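You operate a simulated robot arm through the tools that you are given. There is no shell and no other tool. Be economical: measure what you need, move in short steps, check, and stop when the job is done.

You are at the controls of a simulated robot arm. One attempt, no reset.

TASK
Dry the wet flake in the oven, then tip it into the sieve shaker.
Fine: door shut, dial on till DONE, then off; open once it shows COLD; tub back on the orange plate, door shut.

It is judged by the outcome, as a careful person would: the job done as asked, and still so three seconds after it is handed in. It fails if anything else is knocked over, pushed out of place, dropped, spilled or broken.

THE ROBOT
A 6-joint arm with a two-finger parallel gripper on a trunk, on a base that drives. Base frame: it is fixed to the floor where the robot stands at the start and does not move with it; the origin is under the middle of the robot, x ahead of it, y to its left, z up; the surface under the hand at the start is at about z = 880. Units: mm, rad, N and s.
With the tool pointing down near the work surface it reaches from about 320 to 700 mm from the robot's upright axis, wherever it stands. Its first joint turns from -2.897 to 2.897 rad. Places, roughly: drying oven [500, -1000, 500]; orange plate [500, 200, 900]; oven dial [400, -1100, 500]; oven display [400, -1100, 600]; oven door [200, -800, 600]; sieve shaker [500, -400, 900]. Payload 4.1 kg.
Tool frame: the origin (TCP) lies between the finger pads and is the grasp point; the fingertips stand 23 mm ahead of it; z points along the fingers, y is the line along which they close. Largest opening 94 mm; finger width 38, thickness 10; the body of the gripper, 54 by 96 mm, starts 39 mm behind the TCP.
Orientation is that of the tool frame in the base frame, as [roll, pitch, yaw] about the fixed x, y, z axes, in that order (R = Rz(yaw) Ry(pitch) Rx(roll)). With the fingers straight down and closing along the base's y, the tool's x points along the base's -x, its y along +y and its z along -z.

THE INTERFACE
- The arm moves only by the tool step_arm. Its argument "moves" is a list of rows, each a list of 7 numbers: the finger opening in mm, from 0 to 94, then the shift along the base's x, y, z in mm, then the turn, a rotation vector about the base's x, y, z in rad. In form: [[claw, dx, dy, dz, wx, wy, wz], ...]. A call has 1 to 10 rows; each row is the pose to reach, as a shift and turn from the pose commanded when the call began. A row lasts 0.2 s, in which the tool goes at most 50 mm and 0.15 rad; a call with a longer step from one row to the next is refused whole, and so is a gripper value outside its range. Where a pose cannot be reached the arm comes as near as it can. A force on the tool above 70 N (or 10 N above the force at the start of the call, whichever is more), or a blocked arm, ends the call early, and 0.2 s more pass. The fingers move at their own pace (about 45 mm/s each) and stop on an object; they squeeze with about 33 N. The grip force told is the motor's: it shows also when the fingers shut on nothing. Time passes only in rows, and 0.2 s behind the last, so rows that repeat a pose let the fingers close. It gives the time, the measured TCP pose, the force on the tool (base axes), the opening and the grip force at its end, in the units of the frame above (readings bear some noise), with the torque about the TCP (base axes, N m) and any sound that the robot's microphone picked up.
- Cameras (640 x 400 px; columns grow to the right, rows downward): "scene" is now at [16.6, 132.6, 1564.3]; the picture's right is [-0.41, -0.91, 0.00], its down [-0.63, 0.28, -0.72] and it looks along [0.66, -0.30, -0.69] (base axes); focal length 262 px, centre (320, 200). "wrist" rides on the gripper at [86, 16, -75] in the tool frame; the picture's right is [-0.18, 0.98, 0.00], its down [-0.58, -0.11, -0.81] and it looks along [-0.79, -0.15, 0.59] (tool axes); focal length 243 px, centre (320, 200). There is no depth. A picture from a camera that has moved, and an enlarged one, comes with that camera's place and axes in the base frame and with its lens.
- snapshot(camera): a new picture of that camera. No time passes.
- raise_lower(by): slides the trunk up (or, below 0, down) by that many mm; the arm and the scene camera ride with it, the base frame stays. It gives what a move gives, with no picture.
- drive_base(legs): drives the robot by 1 to 6 legs, each [ahead, turn to the left] in mm and rad, along the robot's own axes; the way and the turn of a leg run together, so that a leg with both is an arc; at most 1500 mm and 3.142 rad a leg. The arm and the cameras ride along, it lands a little off, and it stops where it bumps. It gives what a move gives.
- aim_head(pan, tilt): turns the head with the scene camera to pan (to the left, within 2.705 rad either way) and tilt (down, from -0.506 to 1.204), counted from straight ahead of the robot. It gives what a move gives.
- inspect(camera, box): a new picture of the part [left, top, right, bottom] of that camera's present view, enlarged. No time passes.
- sign_off(): hands the job in; it is judged then, once.

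Work in short steps. Places have to be worked out from the pictures, the camera data and where the tool is seen: move nearer, look again, correct. Check each grasp and each placing, and mend what went wrong. You have 120 turns and 98 pictures in all, those below and enlarged ones among them. Open the gripper and draw the arm clear of the work before you hand the job in, unless the task says otherwise; then end with one line.

The tools are called after "Request:" as name(argument=value, ...) on one line, values as JSON. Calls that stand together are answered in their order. step_arm: Moves the arm, as the interface text tells. Its arguments: {"type":"object","properties":{"moves":{"type":"array"}},"required":["moves"]} The other tools are called the same way: raise_lower (by) slides the trunk up or down; drive_base (legs) drives the base; aim_head (pan, tilt) turns the head that bears the scene camera; snapshot (camera) takes a picture; inspect (camera, box) takes an enlarged picture of a part of a camera's view; sign_off () hands the job in.

At the start:

```text
time: 0.0
ee_pos: [321.8, -285.5, 1241.5]
orientation: [3.14, -0.001, -3.141]
wrist_force: [-0.1, -0.3, -0.5]
ft_torque: [0.0, 0.01, 0.0]
grip_width: 93.9
gripper_force: 0.1
trunk travel left (down, up): [-525.0, 65.0]
robot x, y, heading: [-1.0, 0.7, 0.003]
head pan, tilt: [-0.424, 0.759]
```

scene: 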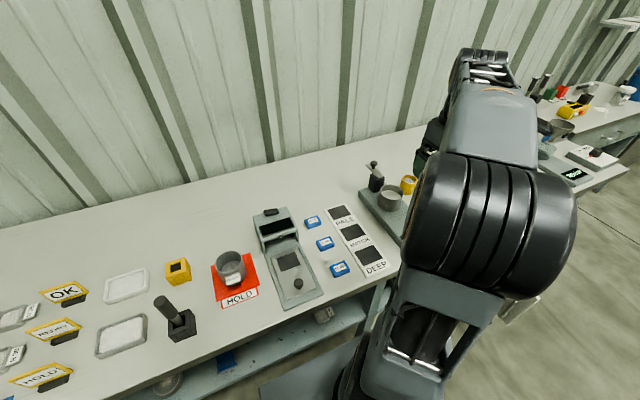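
wrist: 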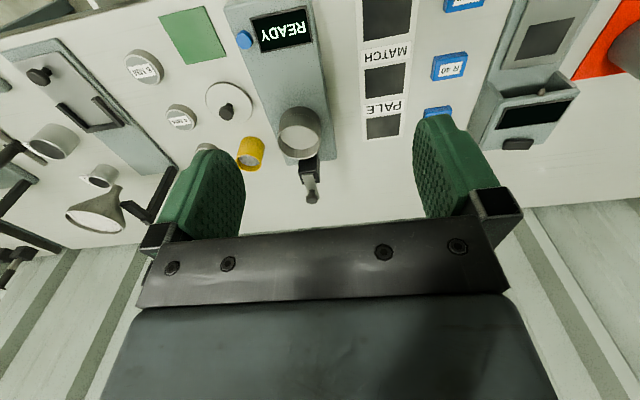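

The tub seems to sit on the orange plate at the left. I take a closer look at it and turn the head to the oven side.

Request:
inspect(camera="scene", box=[140, 200, 400, 340])

Request:
aim_head(pan=-1.2, tilt=0.7)

Request:
snapshot(camera="scene")

```text
2.46 times, centred on (270, 270) of scene
camera zoom: at [16.6, 132.6, 1564.3], right [-0.41, -0.91, 0.0], down [-0.63, 0.28, -0.72], along [0.66, -0.3, -0.69], focal length 645 px, centre (443, 28)
```

zoom: 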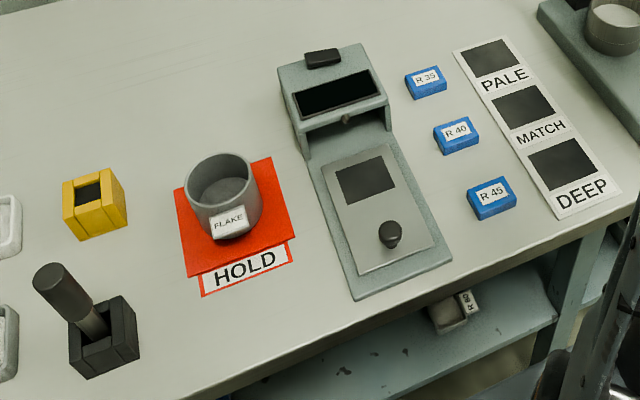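

```text
time: 1.1
ee_pos: [320.5, -284.8, 1240.3]
orientation: [3.141, 0.0, 3.141]
wrist_force: [-0.3, -0.1, 0.0]
ft_torque: [0.0, -0.01, 0.01]
grip_width: 93.9
gripper_force: 0.0
trunk travel left (down, up): [-525.0, 65.0]
robot x, y, heading: [2.7, -0.3, -0.001]
head pan, tilt: [-1.201, 0.7]
```

```text
94 pictures are left
camera scene: at [-27.8, 87.4, 1569.3], right [-0.93, -0.36, 0.0], down [-0.23, 0.6, -0.76], along [0.28, -0.71, -0.64], focal length 262 px, centre (320, 200)
```

scene: 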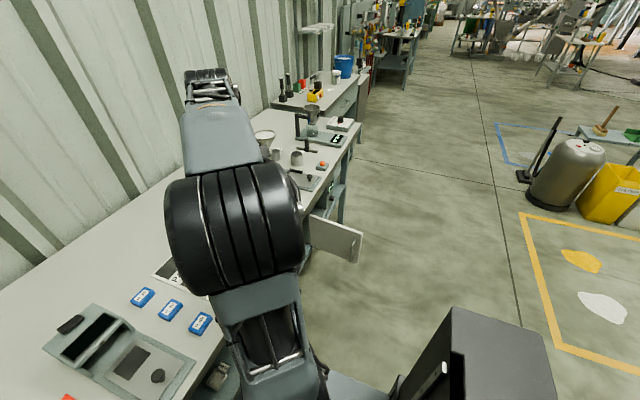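

The tub labelled FLAKE stands at about (488,194). I now back off and go right to look at the oven under the bench.

Request:
drive_base(legs=[[-500, 0], [0, -1.571], [900, 0], [0, 1.571]])

Request:
aim_head(pan=-0.1, tilt=0.7)

Request:
snapshot(camera="scene")

Request:
snapshot(camera="wrist")

```text
time: 16.1
ee_pos: [-182.6, -1202.5, 1241.0]
orientation: [-3.141, 0.0, 3.134]
wrist_force: [0.1, -0.3, 2.1]
ft_torque: [0.01, 0.02, 0.03]
grip_width: 93.9
gripper_force: 0.1
trunk travel left (down, up): [-525.0, 65.0]
robot x, y, heading: [-499.9, -914.9, -0.006]
head pan, tilt: [-1.201, 0.7]
```

```text
time: 17.4
ee_pos: [-182.8, -1203.5, 1241.7]
orientation: [-3.14, 0.001, 3.135]
wrist_force: [0.8, -0.2, -0.2]
ft_torque: [-0.01, -0.01, 0.02]
grip_width: 94.2
gripper_force: 0.1
trunk travel left (down, up): [-525.0, 65.0]
robot x, y, heading: [-499.5, -914.9, -0.008]
head pan, tilt: [-0.099, 0.7]
```

```text
93 pictures are left
camera scene: at [-474.5, -756.9, 1569.3], right [-0.11, -0.99, 0.0], down [-0.64, 0.07, -0.76], along [0.76, -0.08, -0.64], focal length 262 px, centre (320, 200)
```

scene: 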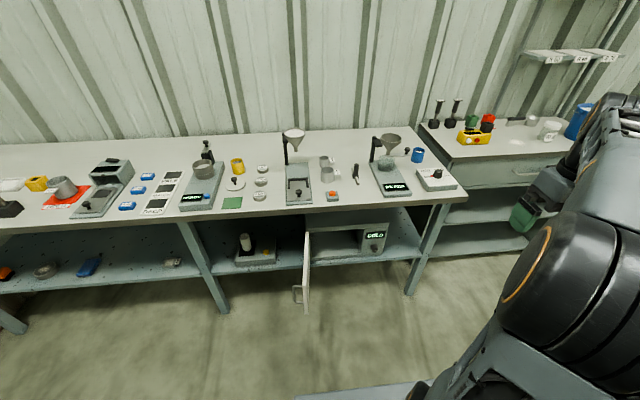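

```text
92 pictures are left
camera wrist: at [-269.3, -1185.5, 1315.2], right [0.19, 0.98, 0.0], down [0.58, -0.11, 0.81], along [0.79, -0.15, -0.59], focal length 243 px, centre (320, 200)
```

wrist: 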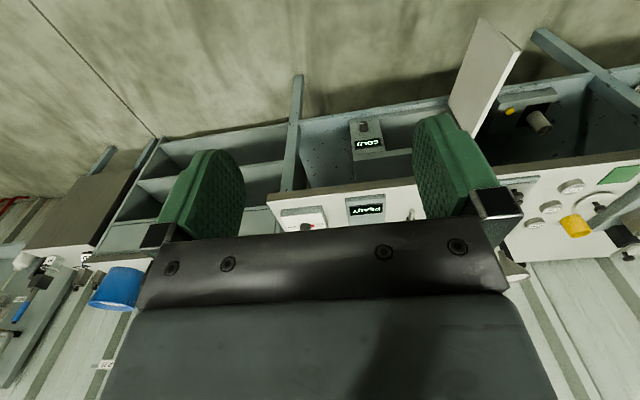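

The oven is open, its door swung out at its left, and the display reads COLD. I zoom in on the oven and the shaker.

Request:
inspect(camera="scene", box=[210, 200, 430, 320])

Request:
inspect(camera="scene", box=[120, 130, 320, 230])

Request:
raise_lower(by=-500)

Request:
aim_head(pan=-0.1, tilt=0.5)

Request:
snapshot(camera="scene")

```text
2.91 times, centred on (320, 260) of scene
camera zoom: at [-474.5, -756.9, 1569.3], right [-0.11, -0.99, 0.0], down [-0.64, 0.07, -0.76], along [0.76, -0.08, -0.64], focal length 762 px, centre (320, 26)
```

zoom: 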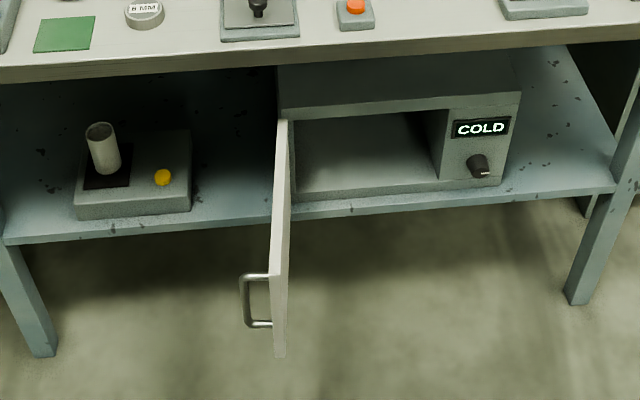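

```text
3.20 times, centred on (220, 180) of scene
camera zoom: at [-474.5, -756.9, 1569.3], right [-0.11, -0.99, 0.0], down [-0.64, 0.07, -0.76], along [0.76, -0.08, -0.64], focal length 838 px, centre (640, 264)
```

zoom: 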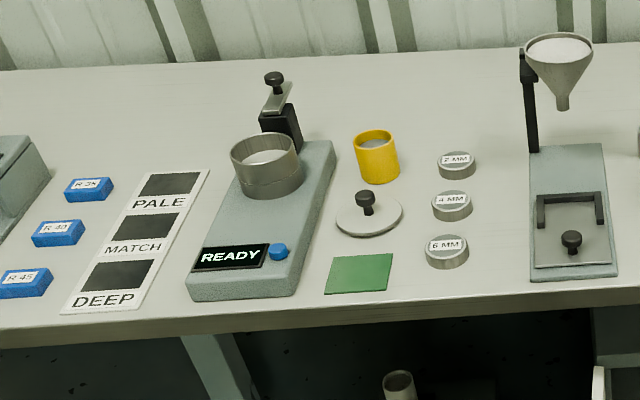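

```text
refused: -500 is not a number from -400 to 400
```

```text
time: 18.2
ee_pos: [-182.6, -1203.4, 1239.8]
orientation: [3.14, -0.001, 3.133]
wrist_force: [0.3, 0.0, -0.2]
ft_torque: [-0.02, 0.02, 0.03]
grip_width: 94.3
gripper_force: 0.1
trunk travel left (down, up): [-525.0, 65.0]
robot x, y, heading: [-501.8, -914.1, -0.008]
head pan, tilt: [-0.099, 0.499]
```

```text
89 pictures are left
camera scene: at [-468.5, -757.5, 1587.0], right [-0.11, -0.99, 0.0], down [-0.48, 0.05, -0.88], along [0.87, -0.09, -0.48], focal length 262 px, centre (320, 200)
```

scene: 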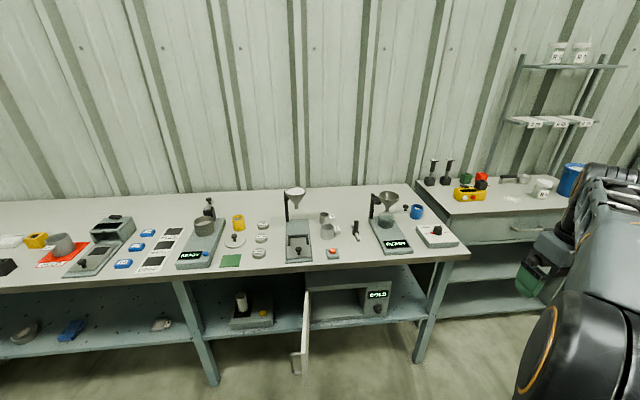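

Layout clear: shaker with an open cup (READY), oven open under the bench. I lower the trunk for a level view of the oven.

Request:
raise_lower(by=-400)

Request:
aim_head(pan=-0.1, tilt=0.6)

Request:
snapshot(camera="scene")

Request:
inspect(camera="scene", box=[220, 120, 440, 260])

```text
time: 22.0
ee_pos: [-183.3, -1203.1, 841.5]
orientation: [-3.141, 0.001, 3.135]
wrist_force: [0.4, 1.6, 0.1]
ft_torque: [0.03, 0.05, -0.01]
grip_width: 94.1
gripper_force: 0.0
trunk travel left (down, up): [-125.0, 465.0]
robot x, y, heading: [-499.4, -916.3, -0.008]
head pan, tilt: [-0.099, 0.499]
```

```text
time: 22.7
ee_pos: [-181.7, -1203.5, 839.8]
orientation: [-3.14, -0.001, 3.136]
wrist_force: [0.0, -0.8, -0.6]
ft_torque: [0.04, -0.02, 0.0]
grip_width: 94.0
gripper_force: 0.0
trunk travel left (down, up): [-125.0, 465.0]
robot x, y, heading: [-500.7, -913.4, -0.01]
head pan, tilt: [-0.099, 0.6]
```

```text
88 pictures are left
camera scene: at [-471.0, -757.2, 1178.0], right [-0.11, -0.99, 0.0], down [-0.56, 0.06, -0.83], along [0.82, -0.09, -0.56], focal length 262 px, centre (320, 200)
```

scene: 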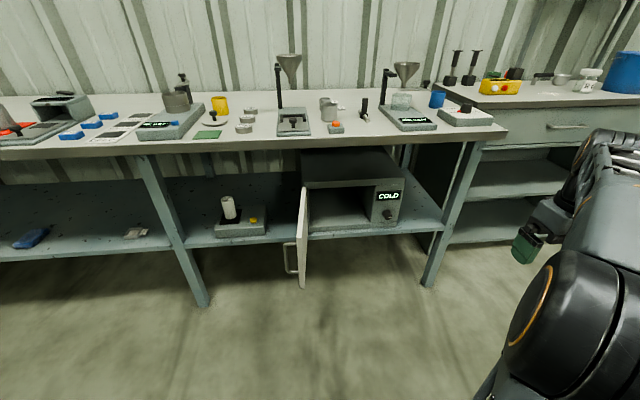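

```text
2.86 times, centred on (330, 190) of scene
camera zoom: at [-471.0, -757.2, 1178.0], right [-0.11, -0.99, 0.0], down [-0.56, 0.06, -0.83], along [0.82, -0.09, -0.56], focal length 748 px, centre (291, 229)
```

zoom: 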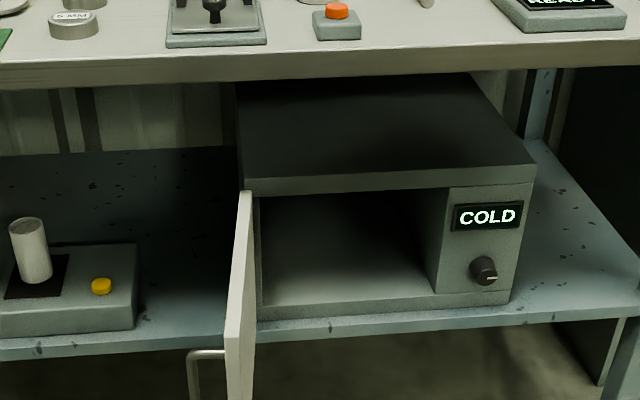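

Geometry: oven opening y −807…−1070, z 456…648, front x≈385; dial at (370,−1132,508). I'll grip the tub level with fingers ahead and camera on top, so I raise the trunk and first turn the tool half round about z.

Request:
raise_lower(by=400)

Request:
step_arm(moves=[[94, 0, 10, 0, 0, 0, 0.15], [94, 0, 20, 0, 0, 0, 0.3], [94, 0, 30, 0, 0, 0, 0.45], [94, 0, 40, 0, 0, 0, 0.6], [94, 0, 50, 0, 0, 0, 0.75], [94, 0, 60, 0, 0, 0, 0.9], [94, 0, 70, 0, 0, 0, 1.05], [94, 0, 80, 0, 0, 0, 1.2], [94, 0, 90, 0, 0, 0, 1.35], [94, 0, 100, 0, 0, 0, 1.5]])

Request:
step_arm(moves=[[94, 0, 10, 0, 0, 0, 0.15], [94, 0, 20, 0, 0, 0, 0.3], [94, 0, 30, 0, 0, 0, 0.45], [94, 0, 40, 0, 0, 0, 0.6], [94, 0, 50, 0, 0, 0, 0.75], [94, 0, 60, 0, 0, 0, 0.9], [94, 0, 70, 0, 0, 0, 1.05], [94, 0, 80, 0, 0, 0, 1.2], [94, 0, 90, 0, 0, 0, 1.35], [94, 0, 100, 0, 0, 0, 1.5]])

```text
time: 26.5
ee_pos: [-182.1, -1202.3, 1240.5]
orientation: [-3.141, -0.001, 3.134]
wrist_force: [-0.4, -0.6, 0.1]
ft_torque: [0.03, 0.01, -0.02]
grip_width: 94.2
gripper_force: 0.1
trunk travel left (down, up): [-525.0, 65.0]
robot x, y, heading: [-505.6, -916.9, -0.009]
head pan, tilt: [-0.099, 0.6]
```

```text
time: 28.7
ee_pos: [-182.7, -1102.4, 1241.8]
orientation: [3.141, 0.0, -1.645]
wrist_force: [-0.5, 0.6, 0.2]
ft_torque: [0.04, 0.01, 0.01]
grip_width: 94.1
gripper_force: 0.0
trunk travel left (down, up): [-525.0, 65.0]
robot x, y, heading: [-500.0, -915.3, -0.009]
head pan, tilt: [-0.099, 0.6]
```

```text
time: 30.9
ee_pos: [-174.9, -924.6, 1237.5]
orientation: [3.135, -0.002, -0.157]
wrist_force: [0.1, -0.5, 0.4]
ft_torque: [-0.01, -0.02, -0.02]
grip_width: 94.1
gripper_force: 0.1
out of reach, approached as far as the arm can: row 8, 9, 10
trunk travel left (down, up): [-525.0, 65.0]
robot x, y, heading: [-502.9, -915.5, -0.013]
head pan, tilt: [-0.099, 0.6]
```

Yaw is nearly turned, at the inner reach limit. Now I pitch the tool up to level while extending forward.

Request:
step_arm(moves=[[94, 30, 0, 0, 0, 0, 0], [94, 60, 0, 0, 0, -0.15, 0], [94, 90, 0, 0, 0, -0.3, 0], [94, 110, 0, 0, 0, -0.45, 0], [94, 130, 0, 0, 0, -0.6, 0], [94, 150, 0, 0, 0, -0.75, 0], [94, 170, 0, 0, 0, -0.9, 0], [94, 190, 0, 0, 0, -1.05, 0], [94, 200, 0, 0, 0, -1.2, 0], [94, 200, 0, 0, 0, -1.35, 0]])

```text
time: 33.1
ee_pos: [27.8, -924.9, 1239.6]
orientation: [-2.552, -1.306, -0.603]
wrist_force: [0.1, -0.4, -0.2]
ft_torque: [0.02, 0.01, 0.03]
grip_width: 94.0
gripper_force: 0.0
out of reach, approached as far as the arm can: row 1, 8
trunk travel left (down, up): [-525.0, 65.0]
robot x, y, heading: [-502.6, -910.3, -0.009]
head pan, tilt: [-0.099, 0.6]
```

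Tool nearly level ahead; I take out the leftover pitch (0.22) and roll (0.15), then look.

Request:
step_arm(moves=[[94, 0, 0, 0, -0.07, -0.11, 0.008], [94, 0, 0, 0, -0.149, -0.219, 0.016], [94, 0, 0, 0, -0.149, -0.219, 0.016]])

Request:
snapshot(camera="wrist")

Request:
snapshot(camera="scene")

```text
time: 33.9
ee_pos: [25.3, -940.0, 1240.2]
orientation: [-2.046, -1.568, -1.09]
wrist_force: [-0.1, -0.3, 0.6]
ft_torque: [-0.02, -0.04, 0.03]
grip_width: 94.4
gripper_force: 0.1
out of reach, approached as far as the arm can: row 2, 3
trunk travel left (down, up): [-525.0, 65.0]
robot x, y, heading: [-501.7, -916.1, -0.005]
head pan, tilt: [-0.099, 0.6]
```

```text
86 pictures are left
camera wrist: at [-49.0, -955.3, 1326.6], right [0.01, -0.98, -0.19], down [-0.81, 0.1, -0.58], along [0.59, 0.16, -0.79], focal length 243 px, centre (320, 200)
```

wrist: 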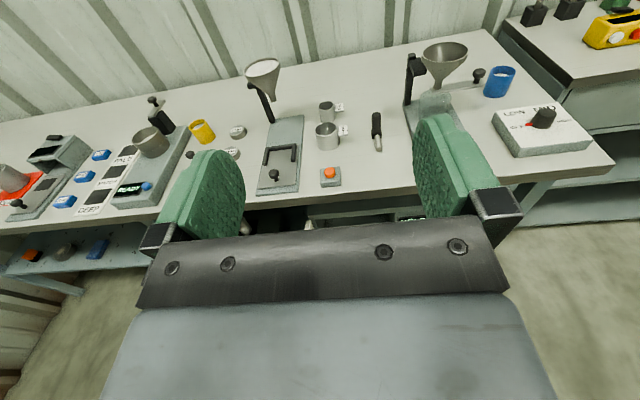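

```text
85 pictures are left
camera scene: at [-471.0, -757.2, 1577.9], right [-0.11, -0.99, 0.0], down [-0.56, 0.06, -0.83], along [0.82, -0.09, -0.56], focal length 262 px, centre (320, 200)
```

scene: 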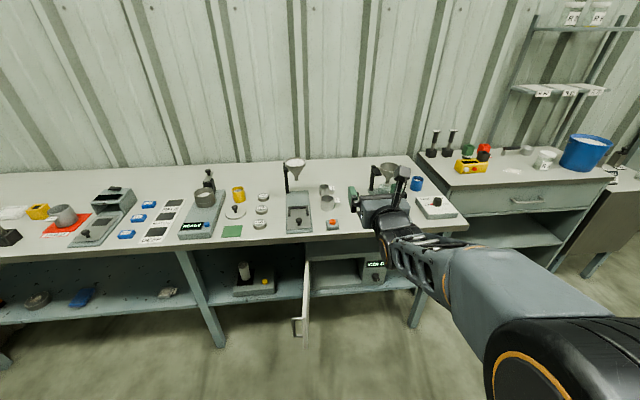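

Tool is level with camera on top. I pitch it 0.3 down for wrist clearance over the bench, then drive to stand in front of the tub, well back.

Request:
step_arm(moves=[[94, 0, 10, 0, 0, 0.15, 0], [94, 0, 20, 0, 0, 0.3, 0], [94, 0, 20, 0, 0, 0.3, 0]])

Request:
drive_base(legs=[[0, 1.576], [1125, 0], [0, -1.571], [150, 0]])

Request:
aim_head(pan=0.0, tilt=0.7)

Request:
snapshot(camera="scene")

Request:
snapshot(camera="wrist")

```text
time: 34.7
ee_pos: [25.4, -919.3, 1241.7]
orientation: [-3.136, -1.267, -0.001]
wrist_force: [-0.1, -0.5, 0.1]
ft_torque: [0.03, -0.01, -0.01]
grip_width: 94.1
gripper_force: 0.1
trunk travel left (down, up): [-525.0, 65.0]
robot x, y, heading: [-498.2, -914.7, -0.008]
head pan, tilt: [-0.099, 0.6]
```

```text
time: 49.0
ee_pos: [215.9, 184.2, 1241.2]
orientation: [-3.136, -1.268, -0.029]
wrist_force: [-0.4, 0.2, 0.0]
ft_torque: [0.01, 0.01, -0.01]
grip_width: 94.0
gripper_force: 0.1
trunk travel left (down, up): [-525.0, 65.0]
robot x, y, heading: [-313.2, 201.1, -0.039]
head pan, tilt: [-0.099, 0.6]
```

```text
time: 49.7
ee_pos: [213.9, 184.8, 1241.8]
orientation: [-3.137, -1.27, -0.031]
wrist_force: [-0.3, 0.1, -0.5]
ft_torque: [-0.03, -0.02, -0.03]
grip_width: 94.3
gripper_force: 0.0
trunk travel left (down, up): [-525.0, 65.0]
robot x, y, heading: [-311.8, 203.6, -0.038]
head pan, tilt: [0.0, 0.7]
```

```text
84 pictures are left
camera scene: at [-279.5, 370.7, 1569.3], right [-0.04, -1.0, 0.0], down [-0.64, 0.02, -0.77], along [0.76, -0.03, -0.64], focal length 262 px, centre (320, 200)
```

scene: 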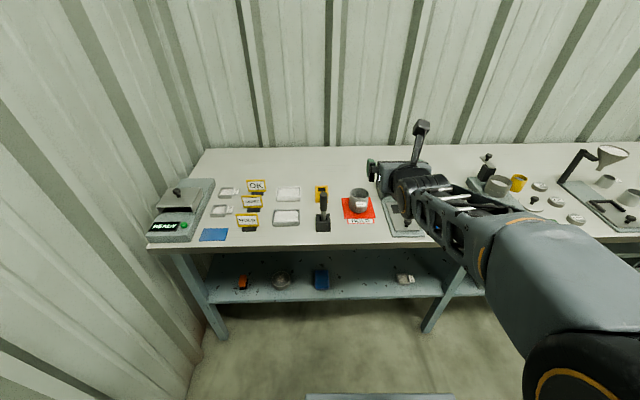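

```text
83 pictures are left
camera wrist: at [169.0, 170.2, 1345.4], right [-0.08, -0.98, -0.18], down [-0.94, 0.13, -0.32], along [0.33, 0.14, -0.93], focal length 243 px, centre (320, 200)
```

wrist: 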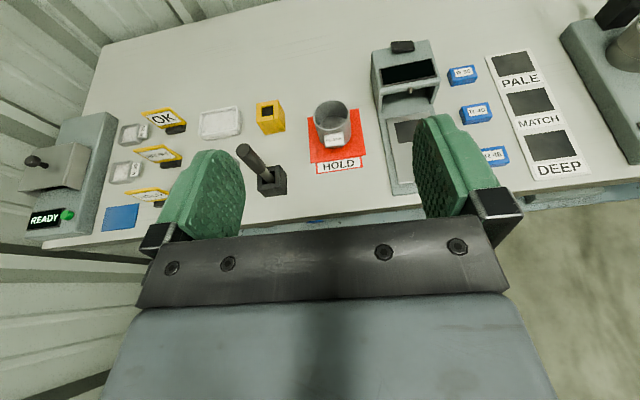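

Tub is at about (482,195), rim near z 955. I lower the trunk to grasp height while the hand is still in front of the bench, then look.

Request:
raise_lower(by=-290)

Request:
snapshot(camera="wrist")

Request:
snapshot(camera="scene")

```text
time: 52.6
ee_pos: [215.0, 185.4, 950.8]
orientation: [-3.135, -1.269, -0.031]
wrist_force: [-0.8, -0.1, -1.0]
ft_torque: [-0.02, 0.0, 0.0]
grip_width: 94.2
gripper_force: 0.1
trunk travel left (down, up): [-235.0, 355.0]
robot x, y, heading: [-311.5, 204.6, -0.032]
head pan, tilt: [0.0, 0.7]
```

```text
82 pictures are left
camera wrist: at [169.0, 170.2, 1055.5], right [-0.08, -0.98, -0.18], down [-0.94, 0.13, -0.32], along [0.33, 0.14, -0.93], focal length 243 px, centre (320, 200)
```

wrist: 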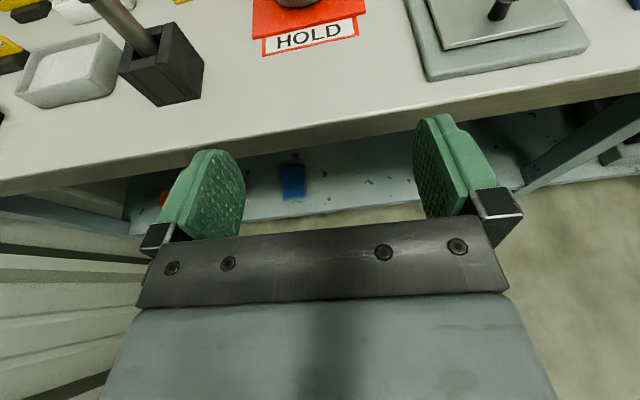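

```text
81 pictures are left
camera scene: at [-279.6, 370.7, 1279.3], right [-0.04, -1.0, 0.0], down [-0.64, 0.02, -0.76], along [0.76, -0.03, -0.64], focal length 262 px, centre (320, 200)
```

scene: 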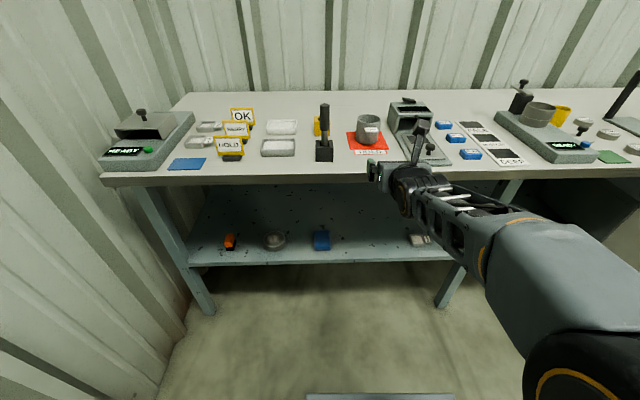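

Tub centre estimated (480,192). Drive ahead 130 while hand stays above bench level, then look again.

Request:
drive_base(legs=[[130, 0.03]])

Request:
snapshot(camera="wrist")

```text
time: 53.9
ee_pos: [347.8, 196.2, 951.4]
orientation: [-3.136, -1.269, -0.001]
wrist_force: [-0.3, -0.1, 0.1]
ft_torque: [-0.01, -0.01, 0.02]
grip_width: 93.9
gripper_force: 0.1
trunk travel left (down, up): [-235.0, 355.0]
robot x, y, heading: [-179.8, 203.0, -0.007]
head pan, tilt: [0.0, 0.7]
```

```text
80 pictures are left
camera wrist: at [301.8, 180.8, 1055.5], right [-0.05, -0.98, -0.18], down [-0.94, 0.11, -0.32], along [0.33, 0.15, -0.93], focal length 243 px, centre (320, 200)
```

wrist: 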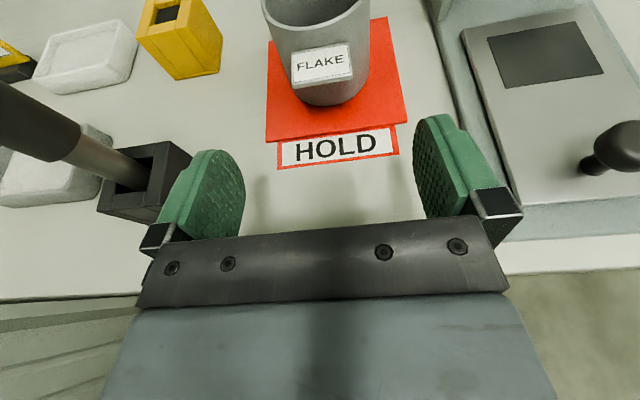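

Tub front base at x≈448, centre y≈194: aligned. I lower to z≈925 and slide forward to x≈465 with fingers open.

Request:
step_arm(moves=[[94, 0, -2, -13, 0, 0, 0], [94, 10, -2, -26, 0, 0, 0], [94, 35, -2, -26, 0, 0, 0], [94, 60, -2, -26, 0, 0, 0], [94, 75, -2, -26, 0, 0, 0], [94, 90, -2, -26, 0, 0, 0], [94, 90, -2, -26, 0, 0, 0]])

Request:
snapshot(camera="wrist")

```text
time: 55.5
ee_pos: [436.7, 195.2, 924.7]
orientation: [-3.128, -1.268, -0.005]
wrist_force: [0.6, 0.5, 0.2]
ft_torque: [0.03, -0.03, 0.02]
grip_width: 94.0
gripper_force: 0.1
trunk travel left (down, up): [-235.0, 355.0]
robot x, y, heading: [-178.1, 203.4, -0.008]
head pan, tilt: [0.0, 0.7]
```

```text
79 pictures are left
camera wrist: at [391.3, 178.6, 1029.1], right [-0.05, -0.98, -0.18], down [-0.94, 0.1, -0.31], along [0.33, 0.15, -0.93], focal length 243 px, centre (320, 200)
```

wrist: 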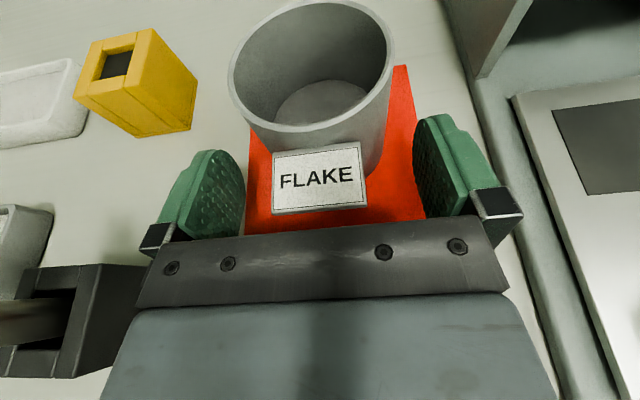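

Tub centre about (484,192), radius ~36. I slide in another 32 mm with a 3 mm shift right, still open.

Request:
step_arm(moves=[[94, 10, -3, 0, 0, 0, 0], [94, 22, -3, 0, 0, 0, 0], [94, 32, -3, 0, 0, 0, 0], [94, 32, -3, 0, 0, 0, 0]])

Request:
snapshot(camera="wrist")

```text
time: 56.5
ee_pos: [469.0, 192.3, 923.7]
orientation: [-3.138, -1.271, -0.001]
wrist_force: [0.3, -0.2, 0.5]
ft_torque: [0.0, 0.03, 0.03]
grip_width: 94.0
gripper_force: 0.1
trunk travel left (down, up): [-235.0, 355.0]
robot x, y, heading: [-178.4, 205.4, -0.007]
head pan, tilt: [0.0, 0.7]
```

```text
78 pictures are left
camera wrist: at [423.5, 176.3, 1027.7], right [-0.05, -0.98, -0.18], down [-0.94, 0.11, -0.32], along [0.33, 0.15, -0.93], focal length 243 px, centre (320, 200)
```

wrist: 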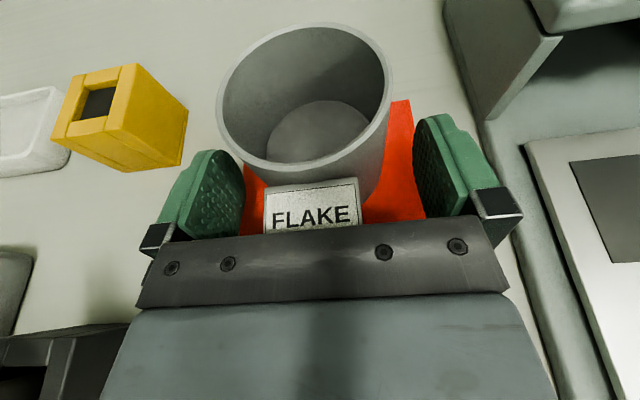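

The tub may have been nudged forward by its label meeting the palm. I zoom with both cameras to see the contact.

Request:
inspect(camera="wrist", box=[180, 80, 460, 255])

Request:
inspect(camera="scene", box=[320, 90, 480, 190])

```text
2.29 times, centred on (320, 168) of wrist
camera zoom: at [423.5, 176.3, 1027.7], right [-0.05, -0.98, -0.18], down [-0.94, 0.11, -0.32], along [0.33, 0.15, -0.93], focal length 555 px, centre (320, 274)
```

zoom: 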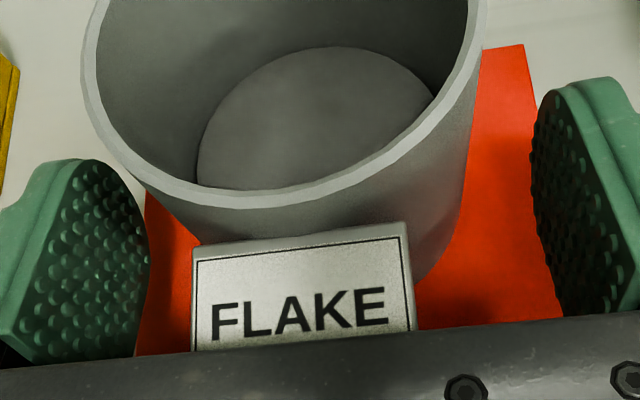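

```text
4.00 times, centred on (400, 140) of scene
camera zoom: at [-152.0, 368.5, 1279.3], right [-0.01, -1.0, 0.0], down [-0.64, 0.01, -0.76], along [0.76, -0.01, -0.64], focal length 1048 px, centre (0, 440)
```

zoom: 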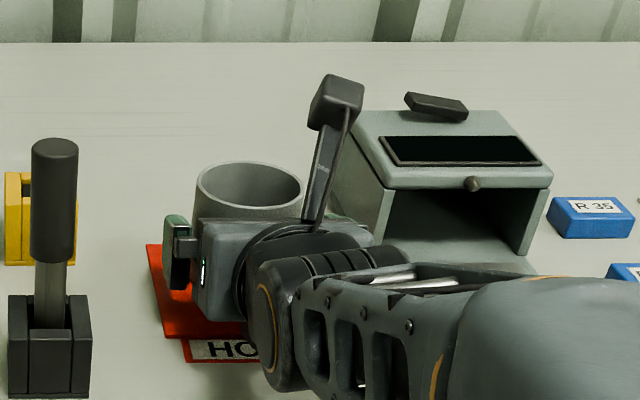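

The label plate sticks out of the tub's front and met the palm, sliding the tub ~13 mm back on its plate (still upright). I back off, come higher and nearly level so the palm passes above the label.

Request:
step_arm(moves=[[94, -25, 0, 0, 0, 0, 0], [94, -45, 0, 8, 0, -0.1, 0], [94, -45, 0, 19, 0, -0.2, 0], [94, -45, 0, 19, 0, -0.2, 0]])

Request:
snapshot(camera="wrist")

Request:
inspect(camera="scene", box=[320, 90, 480, 190])

```text
time: 57.5
ee_pos: [424.4, 183.1, 945.6]
orientation: [-3.094, -1.465, -0.035]
wrist_force: [-0.6, 1.0, 1.3]
ft_torque: [-0.04, 0.01, 0.01]
grip_width: 94.0
gripper_force: 0.1
out of reach, approached as far as the arm can: row 3, 4
trunk travel left (down, up): [-235.0, 355.0]
robot x, y, heading: [-181.1, 200.6, -0.009]
head pan, tilt: [0.0, 0.7]
```

```text
75 pictures are left
camera wrist: at [358.9, 166.8, 1038.7], right [-0.01, -0.98, -0.19], down [-0.86, 0.1, -0.5], along [0.51, 0.16, -0.85], focal length 243 px, centre (320, 200)
```

wrist: 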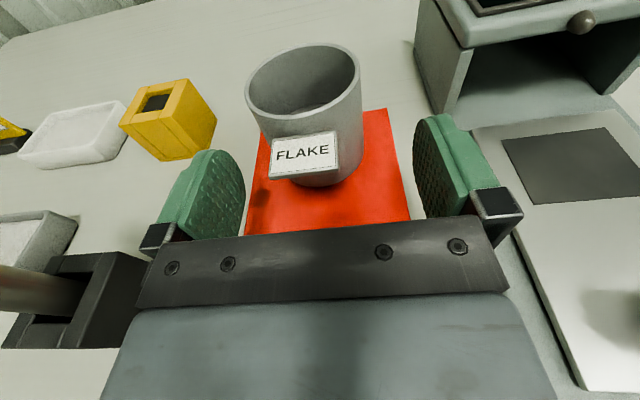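

```text
4.00 times, centred on (400, 140) of scene
camera zoom: at [-152.1, 368.5, 1279.3], right [-0.01, -1.0, 0.0], down [-0.64, 0.01, -0.76], along [0.76, -0.01, -0.64], focal length 1048 px, centre (0, 440)
```

zoom: 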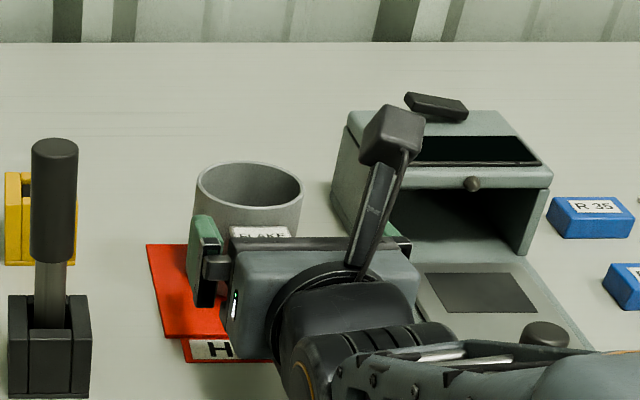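

Tub centre now ≈(500,193). Level pose is limited by the wrist unless the tool is yawed a bit left, so I yaw +0.08, realign y, and check.

Request:
step_arm(moves=[[94, 0, 4, -1, 0, 0, 0.08], [94, 0, 8, -2, 0, 0, 0.08], [94, 0, 8, -2, 0, 0, 0.08]])

```text
time: 58.3
ee_pos: [424.6, 190.9, 943.0]
orientation: [-3.133, -1.47, 0.076]
wrist_force: [-0.4, -0.3, -0.3]
ft_torque: [-0.01, -0.05, 0.03]
grip_width: 94.0
gripper_force: 0.0
trunk travel left (down, up): [-235.0, 355.0]
robot x, y, heading: [-180.4, 204.3, -0.01]
head pan, tilt: [0.0, 0.7]
```

Reached. Now forward to x≈488 in small steps and look.

Request:
step_arm(moves=[[94, 20, 1, 0, 0, 0, 0], [94, 40, 1, 0, 0, 0, 0], [94, 52, 2, 0, 0, 0, 0], [94, 62, 2, 0, 0, 0, 0], [94, 62, 2, 0, 0, 0, 0]])

Request:
snapshot(camera="wrist")

Request:
inspect(camera="scene", box=[320, 90, 480, 190])

```text
time: 59.5
ee_pos: [487.8, 193.1, 945.0]
orientation: [-3.133, -1.468, 0.074]
wrist_force: [-0.7, -1.1, 0.5]
ft_torque: [0.02, 0.0, -0.02]
grip_width: 94.3
gripper_force: 0.2
trunk travel left (down, up): [-235.0, 355.0]
robot x, y, heading: [-179.7, 203.1, -0.005]
head pan, tilt: [0.0, 0.7]
```

```text
73 pictures are left
camera wrist: at [422.5, 172.0, 1038.2], right [0.06, -0.98, -0.18], down [-0.87, 0.04, -0.5], along [0.49, 0.19, -0.85], focal length 243 px, centre (320, 200)
```

wrist: 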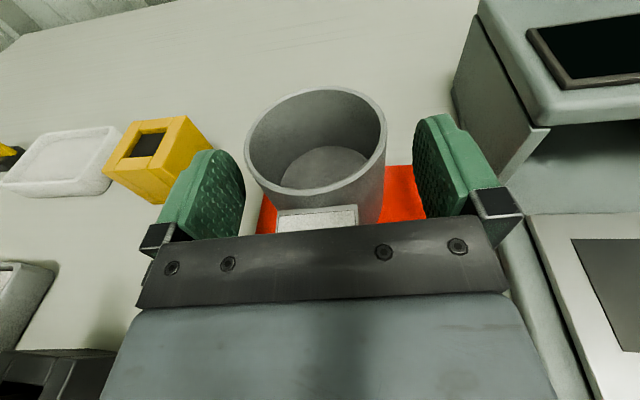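

```text
4.00 times, centred on (400, 140) of scene
camera zoom: at [-152.0, 368.5, 1279.3], right [-0.01, -1.0, 0.0], down [-0.64, 0.01, -0.76], along [0.76, -0.01, -0.64], focal length 1048 px, centre (0, 440)
```

zoom: 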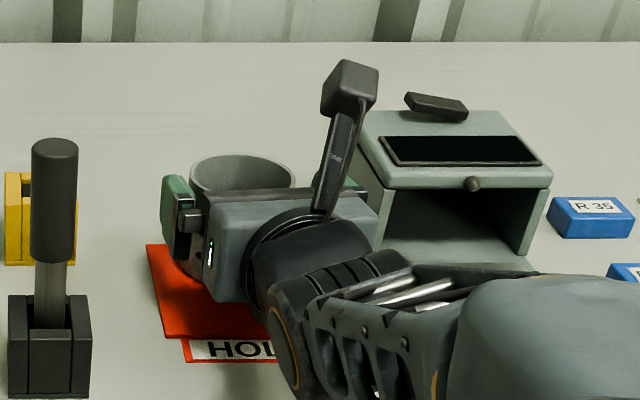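

The palm again reached the label before the tub centre was deep enough in the pads. I back off and steepen to 0.5 down so that the palm rides above the label, at z≈931.

Request:
step_arm(moves=[[94, -25, 0, 0, 0, 0, 0], [94, -45, 0, 0, 0, 0.1, 0], [94, -45, 0, 0, 0, 0.25, 0], [94, -45, 0, 0, 0, 0.4, 0], [94, -40, 0, -14, 0, 0.4, 0], [94, -40, 0, -14, 0, 0.4, 0]])

Request:
snapshot(camera="wrist")

```text
time: 60.9
ee_pos: [445.5, 194.5, 930.4]
orientation: [-3.073, -1.07, 0.016]
wrist_force: [0.4, -0.4, 1.0]
ft_torque: [0.0, -0.02, 0.02]
grip_width: 94.2
gripper_force: 0.1
out of reach, approached as far as the arm can: row 4
trunk travel left (down, up): [-235.0, 355.0]
robot x, y, heading: [-179.1, 206.2, -0.006]
head pan, tilt: [0.0, 0.7]
```

```text
71 pictures are left
camera wrist: at [422.9, 173.1, 1041.0], right [-0.01, -0.98, -0.19], down [-0.99, 0.04, -0.12], along [0.12, 0.19, -0.97], focal length 243 px, centre (320, 200)
```

wrist: 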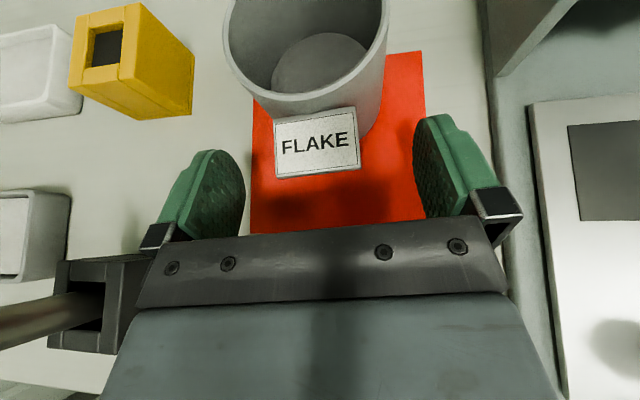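

Tub centre ≈(502,195). With the palm now above the label, I level the closing line slightly and advance to x≈497.

Request:
step_arm(moves=[[94, 15, 0, 0, -0.03, 0, 0], [94, 30, 0, 0, -0.03, 0, 0], [94, 42, 1, 0, -0.03, 0, 0], [94, 52, 1, 0, -0.03, 0, 0], [94, 52, 1, 0, -0.03, 0, 0]])

Request:
snapshot(camera="wrist")

Request:
inspect(camera="scene", box=[320, 90, 480, 190])

```text
time: 62.1
ee_pos: [500.1, 195.8, 927.6]
orientation: [-3.135, -1.069, 0.071]
wrist_force: [-0.5, 1.3, 0.5]
ft_torque: [0.0, 0.04, 0.0]
grip_width: 94.1
gripper_force: 0.1
trunk travel left (down, up): [-235.0, 355.0]
robot x, y, heading: [-177.5, 199.3, -0.008]
head pan, tilt: [0.0, 0.7]
```

```text
70 pictures are left
camera wrist: at [476.3, 178.0, 1039.5], right [-0.01, -0.99, -0.16], down [-0.99, 0.03, -0.12], along [0.12, 0.16, -0.98], focal length 243 px, centre (320, 200)
```

wrist: 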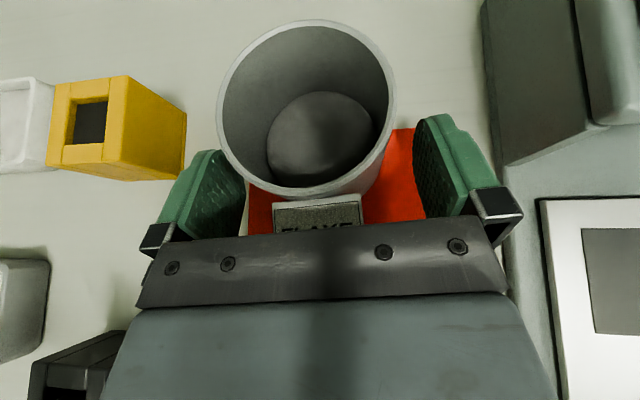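

```text
4.00 times, centred on (400, 140) of scene
camera zoom: at [-152.0, 368.5, 1279.3], right [-0.01, -1.0, 0.0], down [-0.64, 0.01, -0.76], along [0.76, -0.01, -0.64], focal length 1048 px, centre (0, 440)
```

zoom: 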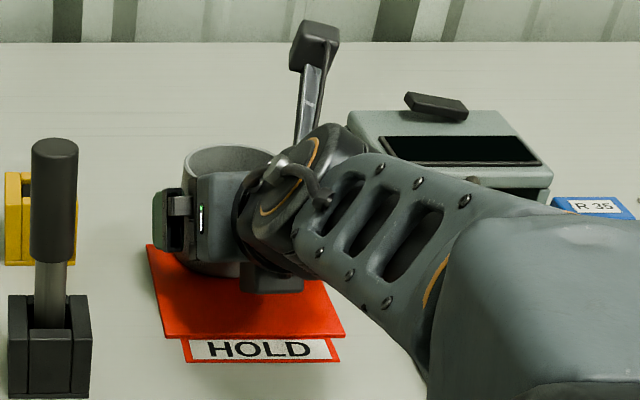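

The label is a nearly flat shelf sticking ~25 mm out toward the robot, so a level grip from the front is spoiled (tub slid ~20 mm but is still on the plate). Plan: grip from above, turn the tub half round so the label faces away, then grip level. First retreat and rise.

Request:
step_arm(moves=[[94, -30, 0, 0, 0, 0, 0], [94, -60, 0, 10, 0, 0, 0], [94, -70, 0, 50, 0, 0, 0], [94, -70, 0, 90, 0, 0.1, 0], [94, -60, 0, 120, 0, 0.25, 0], [94, -45, 0, 130, 0, 0.4, 0], [94, -30, 0, 130, 0, 0.55, 0], [94, -15, 0, 130, 0, 0.7, 0], [94, 0, 0, 130, 0, 0.85, 0], [94, 10, 0, 130, 0, 1.0, 0]])

Request:
snapshot(camera="wrist")

Request:
snapshot(camera="scene")

```text
time: 64.3
ee_pos: [430.3, 176.8, 1025.7]
orientation: [-2.915, -0.2, 0.028]
wrist_force: [1.1, 0.9, -0.3]
ft_torque: [-0.02, 0.0, -0.01]
grip_width: 93.9
gripper_force: 0.1
out of reach, approached as far as the arm can: row 4, 5, 6, 7, 8, 9, 10
trunk travel left (down, up): [-235.0, 355.0]
robot x, y, heading: [-179.5, 203.7, -0.008]
head pan, tilt: [0.0, 0.7]
```

```text
68 pictures are left
camera wrist: at [502.5, 147.8, 1109.3], right [-0.11, -0.96, -0.25], down [-0.73, -0.1, 0.68], along [-0.68, 0.26, -0.69], focal length 243 px, centre (320, 200)
```

wrist: 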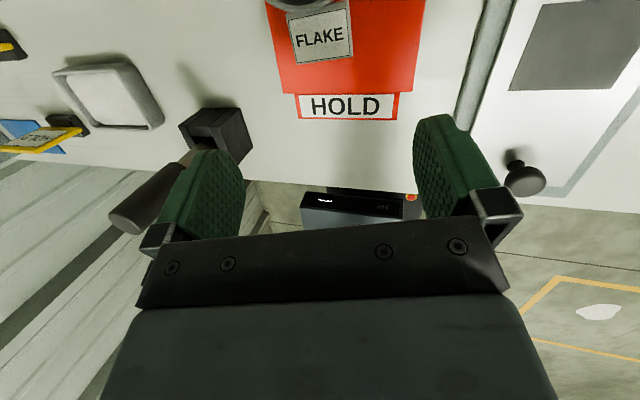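

```text
67 pictures are left
camera scene: at [-151.8, 368.1, 1279.4], right [-0.01, -1.0, 0.0], down [-0.64, 0.01, -0.76], along [0.76, -0.01, -0.64], focal length 262 px, centre (320, 200)
```

scene: 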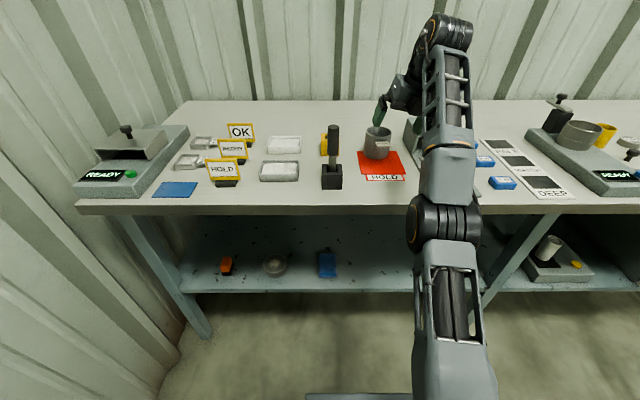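

The arm is at its wrist limit with camera-forward while pointing down. I raise the trunk for clearance, straighten the tool down and start turning back to the natural yaw.

Request:
raise_lower(by=150)

Request:
step_arm(moves=[[94, 0, 0, 0, -0.08, 0.07, -0.05], [94, 0, 0, 0, -0.16, 0.13, -0.12], [94, 0, 0, 0, -0.23, 0.19, -0.2], [94, 0, 0, 0, -0.23, 0.19, -0.2]])

Request:
step_arm(moves=[[94, 0, 0, 0, 0, 0, -0.15], [94, 0, 0, 0, 0, 0, -0.3], [94, 0, 0, 0, 0, 0, -0.45], [94, 0, 0, 0, 0, 0, -0.6], [94, 0, 0, 0, 0, 0, -0.75], [94, 0, 0, 0, 0, 0, -0.9], [94, 0, 0, 0, 0, 0, -1.05], [94, 0, 0, 0, 0, 0, -1.2], [94, 0, 0, 0, 0, 0, -1.35], [94, 0, 0, 0, 0, 0, -1.5]])

```text
time: 66.0
ee_pos: [432.3, 177.9, 1175.8]
orientation: [-2.915, -0.203, 0.03]
wrist_force: [-0.1, 0.7, -0.3]
ft_torque: [0.01, 0.03, 0.01]
grip_width: 94.2
gripper_force: 0.1
trunk travel left (down, up): [-385.0, 205.0]
robot x, y, heading: [-180.4, 199.1, -0.008]
head pan, tilt: [0.0, 0.7]
```

```text
time: 67.0
ee_pos: [431.2, 177.7, 1175.2]
orientation: [-2.916, -0.204, 0.03]
wrist_force: [0.7, 0.6, 0.4]
ft_torque: [0.02, 0.02, 0.0]
grip_width: 93.9
gripper_force: 0.1
out of reach, approached as far as the arm can: row 1, 2, 3, 4
trunk travel left (down, up): [-385.0, 205.0]
robot x, y, heading: [-181.8, 199.8, -0.011]
head pan, tilt: [0.0, 0.7]
```

```text
time: 69.2
ee_pos: [403.8, 105.4, 1218.1]
orientation: [-2.812, 0.128, -1.377]
wrist_force: [0.2, -0.1, -1.1]
ft_torque: [0.0, 0.04, -0.02]
grip_width: 93.9
gripper_force: 0.1
out of reach, approached as far as the arm can: row 1, 2, 3, 4, 5, 6, 7, 8, 9, 10
trunk travel left (down, up): [-385.0, 205.0]
robot x, y, heading: [-180.8, 199.4, -0.007]
head pan, tilt: [0.0, 0.7]
```

Still tilted ~0.35. I draw the TCP nearer to the robot while straightening, since the limit seems tied to reach.

Request:
step_arm(moves=[[94, -30, 0, 0, 0, 0, 0], [94, -60, 0, 0, -0.05, 0.08, 0], [94, -90, 0, 0, -0.1, 0.16, 0], [94, -120, 0, 0, -0.15, 0.24, 0], [94, -120, 0, 0, -0.18, 0.3, 0], [94, -120, 0, 0, -0.18, 0.3, 0]])

Request:
snapshot(camera="scene")

```text
time: 70.7
ee_pos: [299.6, 95.9, 1243.8]
orientation: [-3.012, 0.219, -1.386]
wrist_force: [0.3, -0.5, 0.3]
ft_torque: [0.0, 0.0, 0.01]
grip_width: 94.0
gripper_force: 0.0
out of reach, approached as far as the arm can: row 1, 2, 3, 4, 5, 6
trunk travel left (down, up): [-385.0, 205.0]
robot x, y, heading: [-179.4, 202.5, -0.01]
head pan, tilt: [0.0, 0.7]
```

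```text
66 pictures are left
camera scene: at [-151.6, 368.5, 1429.2], right [-0.01, -1.0, 0.0], down [-0.64, 0.01, -0.76], along [0.76, -0.01, -0.64], focal length 262 px, centre (320, 200)
```

scene: 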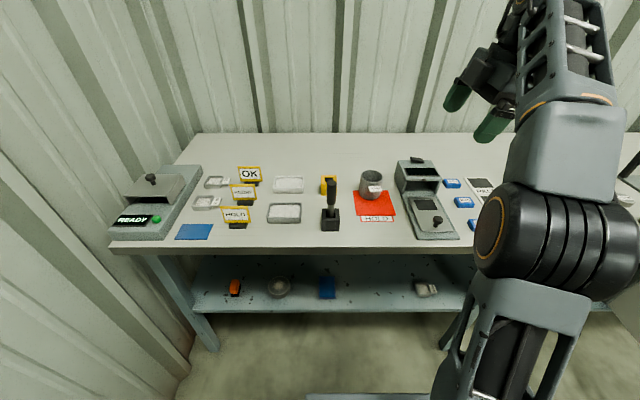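

The hand is relatively high over the trunk, which limits the wrist. I raise the trunk and lower the arm by as much, going toward the start posture.

Request:
raise_lower(by=150)

Request:
step_arm(moves=[[94, 0, -30, -20, 0, 0, 0], [94, 0, -60, -40, 0, 0, 0], [94, 0, -90, -70, 0, 0, 0], [94, 0, -120, -100, -0.05, 0.02, 0], [94, 0, -150, -130, -0.1, 0.04, 0], [94, 0, -180, -150, -0.15, 0.06, 0], [94, 0, -180, -150, -0.236, 0.087, 0], [94, 0, -180, -150, -0.236, 0.087, 0]])

```text
time: 72.4
ee_pos: [299.0, 95.6, 1393.7]
orientation: [-3.013, 0.22, -1.384]
wrist_force: [0.6, -0.3, 0.7]
ft_torque: [0.01, -0.02, 0.02]
grip_width: 93.9
gripper_force: 0.1
trunk travel left (down, up): [-535.0, 55.0]
robot x, y, heading: [-179.2, 199.3, -0.013]
head pan, tilt: [0.0, 0.7]
```

```text
time: 74.2
ee_pos: [304.4, -85.8, 1247.6]
orientation: [-2.931, 0.187, -1.378]
wrist_force: [-0.4, 0.6, -0.4]
ft_torque: [0.01, -0.02, -0.02]
grip_width: 93.9
gripper_force: 0.0
out of reach, approached as far as the arm can: row 3, 4, 5, 6, 7, 8
trunk travel left (down, up): [-535.0, 55.0]
robot x, y, heading: [-179.2, 204.1, -0.008]
head pan, tilt: [0.0, 0.7]
```

Still off vertical; I keep turning the yaw toward the natural −π while asking for straight-down.

Request:
step_arm(moves=[[94, 0, 0, 0, 0, 0, -0.15], [94, 0, 0, 0, 0, 0, -0.3], [94, 0, 0, 0, 0, 0, -0.45], [94, 0, 0, 0, 0, 0, -0.6], [94, 0, 0, 0, 0, 0, -0.75], [94, 0, 0, 0, 0, 0, -0.9], [94, 0, 0, 0, 0, 0, -1.05], [94, 0, 0, 0, 0, 0, -1.2], [94, 0, 0, 0, 0, 0, -1.35], [94, 0, 0, 0, 0, 0, -1.5]])

Request:
snapshot(camera="scene")

```text
time: 76.4
ee_pos: [258.0, -116.8, 1216.2]
orientation: [-2.998, 0.369, -2.847]
wrist_force: [-0.7, -0.6, 0.1]
ft_torque: [0.04, 0.02, -0.02]
grip_width: 94.2
gripper_force: 0.0
out of reach, approached as far as the arm can: row 4, 5, 6, 7, 8, 9, 10
trunk travel left (down, up): [-535.0, 55.0]
robot x, y, heading: [-179.4, 201.0, -0.009]
head pan, tilt: [0.0, 0.7]
```

```text
65 pictures are left
camera scene: at [-152.1, 368.2, 1579.3], right [-0.01, -1.0, 0.0], down [-0.64, 0.01, -0.76], along [0.76, -0.01, -0.64], focal length 262 px, centre (320, 200)
```

scene: 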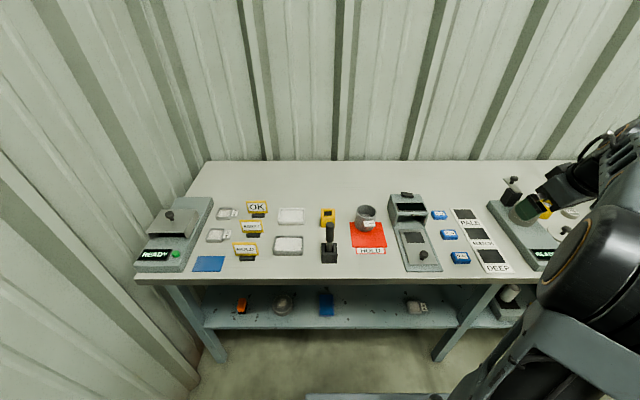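

The wrist flipped into its other branch earlier (at the near-level singular spot), which blocks straight-down. I retrace: turn about the tool's own axis back to camera-up, moving toward the pose where it flipped, high above the bench.

Request:
step_arm(moves=[[94, 10, 15, 0, -0.057, 0.005, 0.138], [94, 20, 30, 0, -0.115, 0.01, 0.277], [94, 30, 45, 0, -0.172, 0.015, 0.415], [94, 40, 60, 0, -0.23, 0.02, 0.554], [94, 50, 75, 0, -0.287, 0.025, 0.692], [94, 60, 90, 0, -0.345, 0.03, 0.83], [94, 70, 105, 0, -0.402, 0.035, 0.969], [94, 80, 120, 0, -0.46, 0.04, 1.108], [94, 90, 135, 0, -0.517, 0.045, 1.246], [94, 100, 150, 0, -0.57, 0.05, 1.38]])

Request:
step_arm(moves=[[94, 10, 15, 0, -0.057, 0.005, 0.138], [94, 20, 30, 0, -0.115, 0.01, 0.277], [94, 30, 45, 0, -0.172, 0.015, 0.415], [94, 40, 60, 0, -0.23, 0.02, 0.554], [94, 50, 75, 0, -0.287, 0.025, 0.692], [94, 60, 90, 0, -0.345, 0.03, 0.83], [94, 70, 105, 0, -0.402, 0.035, 0.969], [94, 80, 120, 0, -0.46, 0.04, 1.108], [94, 85, 135, 0, -0.517, 0.045, 1.246], [94, 87, 150, 0, -0.57, 0.05, 1.38]])

```text
time: 78.6
ee_pos: [339.3, 10.5, 1200.6]
orientation: [-2.703, -0.053, -1.371]
wrist_force: [-0.5, 0.6, -1.0]
ft_torque: [-0.01, -0.01, 0.04]
grip_width: 94.1
gripper_force: 0.0
out of reach, approached as far as the arm can: row 2, 3, 4, 5, 6, 7, 8, 9, 10
trunk travel left (down, up): [-535.0, 55.0]
robot x, y, heading: [-179.0, 201.3, -0.008]
head pan, tilt: [0.0, 0.7]
```

```text
time: 80.8
ee_pos: [409.7, 126.6, 1176.0]
orientation: [-3.033, -0.398, 0.129]
wrist_force: [-0.9, 0.1, 0.2]
ft_torque: [-0.01, 0.0, 0.03]
grip_width: 94.1
gripper_force: 0.0
out of reach, approached as far as the arm can: row 2, 3, 4, 5, 6, 7, 8, 9, 10
trunk travel left (down, up): [-535.0, 55.0]
robot x, y, heading: [-181.4, 200.4, -0.01]
head pan, tilt: [0.0, 0.7]
```

Camera is forward again. Now I pitch up keeping the tool pointed a bit left, to go round the singular direction the same way back.

Request:
step_arm(moves=[[94, 10, 15, 10, 0, -0.12, 0.03], [94, 20, 30, 20, 0, -0.24, 0.06], [94, 30, 45, 30, 0, -0.36, 0.09], [94, 35, 60, 40, 0, -0.48, 0.12], [94, 35, 70, 50, 0, -0.6, 0.15], [94, 35, 70, 55, 0, -0.72, 0.18], [94, 35, 70, 55, 0, -0.84, 0.21], [94, 35, 70, 55, 0, -0.96, 0.24], [94, 35, 70, 55, 0, -1.08, 0.27], [94, 35, 70, 55, 0, -1.2, 0.27]])

Request:
snapshot(camera="scene")

```text
time: 83.0
ee_pos: [442.9, 190.9, 1231.3]
orientation: [1.64, -1.31, 1.871]
wrist_force: [0.8, -0.7, 0.2]
ft_torque: [0.03, -0.01, -0.02]
grip_width: 94.1
gripper_force: 0.1
trunk travel left (down, up): [-535.0, 55.0]
robot x, y, heading: [-178.0, 202.8, -0.005]
head pan, tilt: [0.0, 0.7]
```

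```text
64 pictures are left
camera scene: at [-152.0, 368.5, 1579.3], right [-0.01, -1.0, 0.0], down [-0.64, 0.01, -0.76], along [0.76, -0.01, -0.64], focal length 262 px, centre (320, 200)
```

scene: 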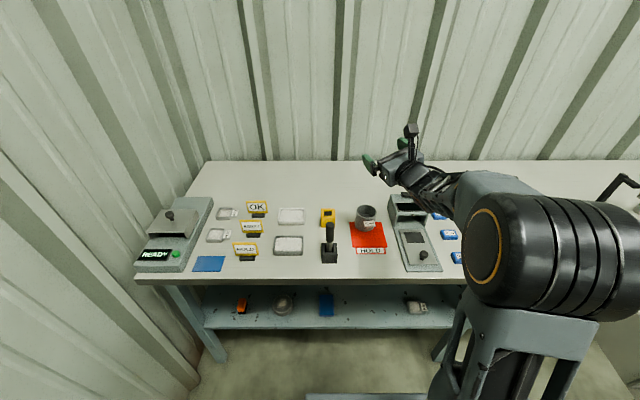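

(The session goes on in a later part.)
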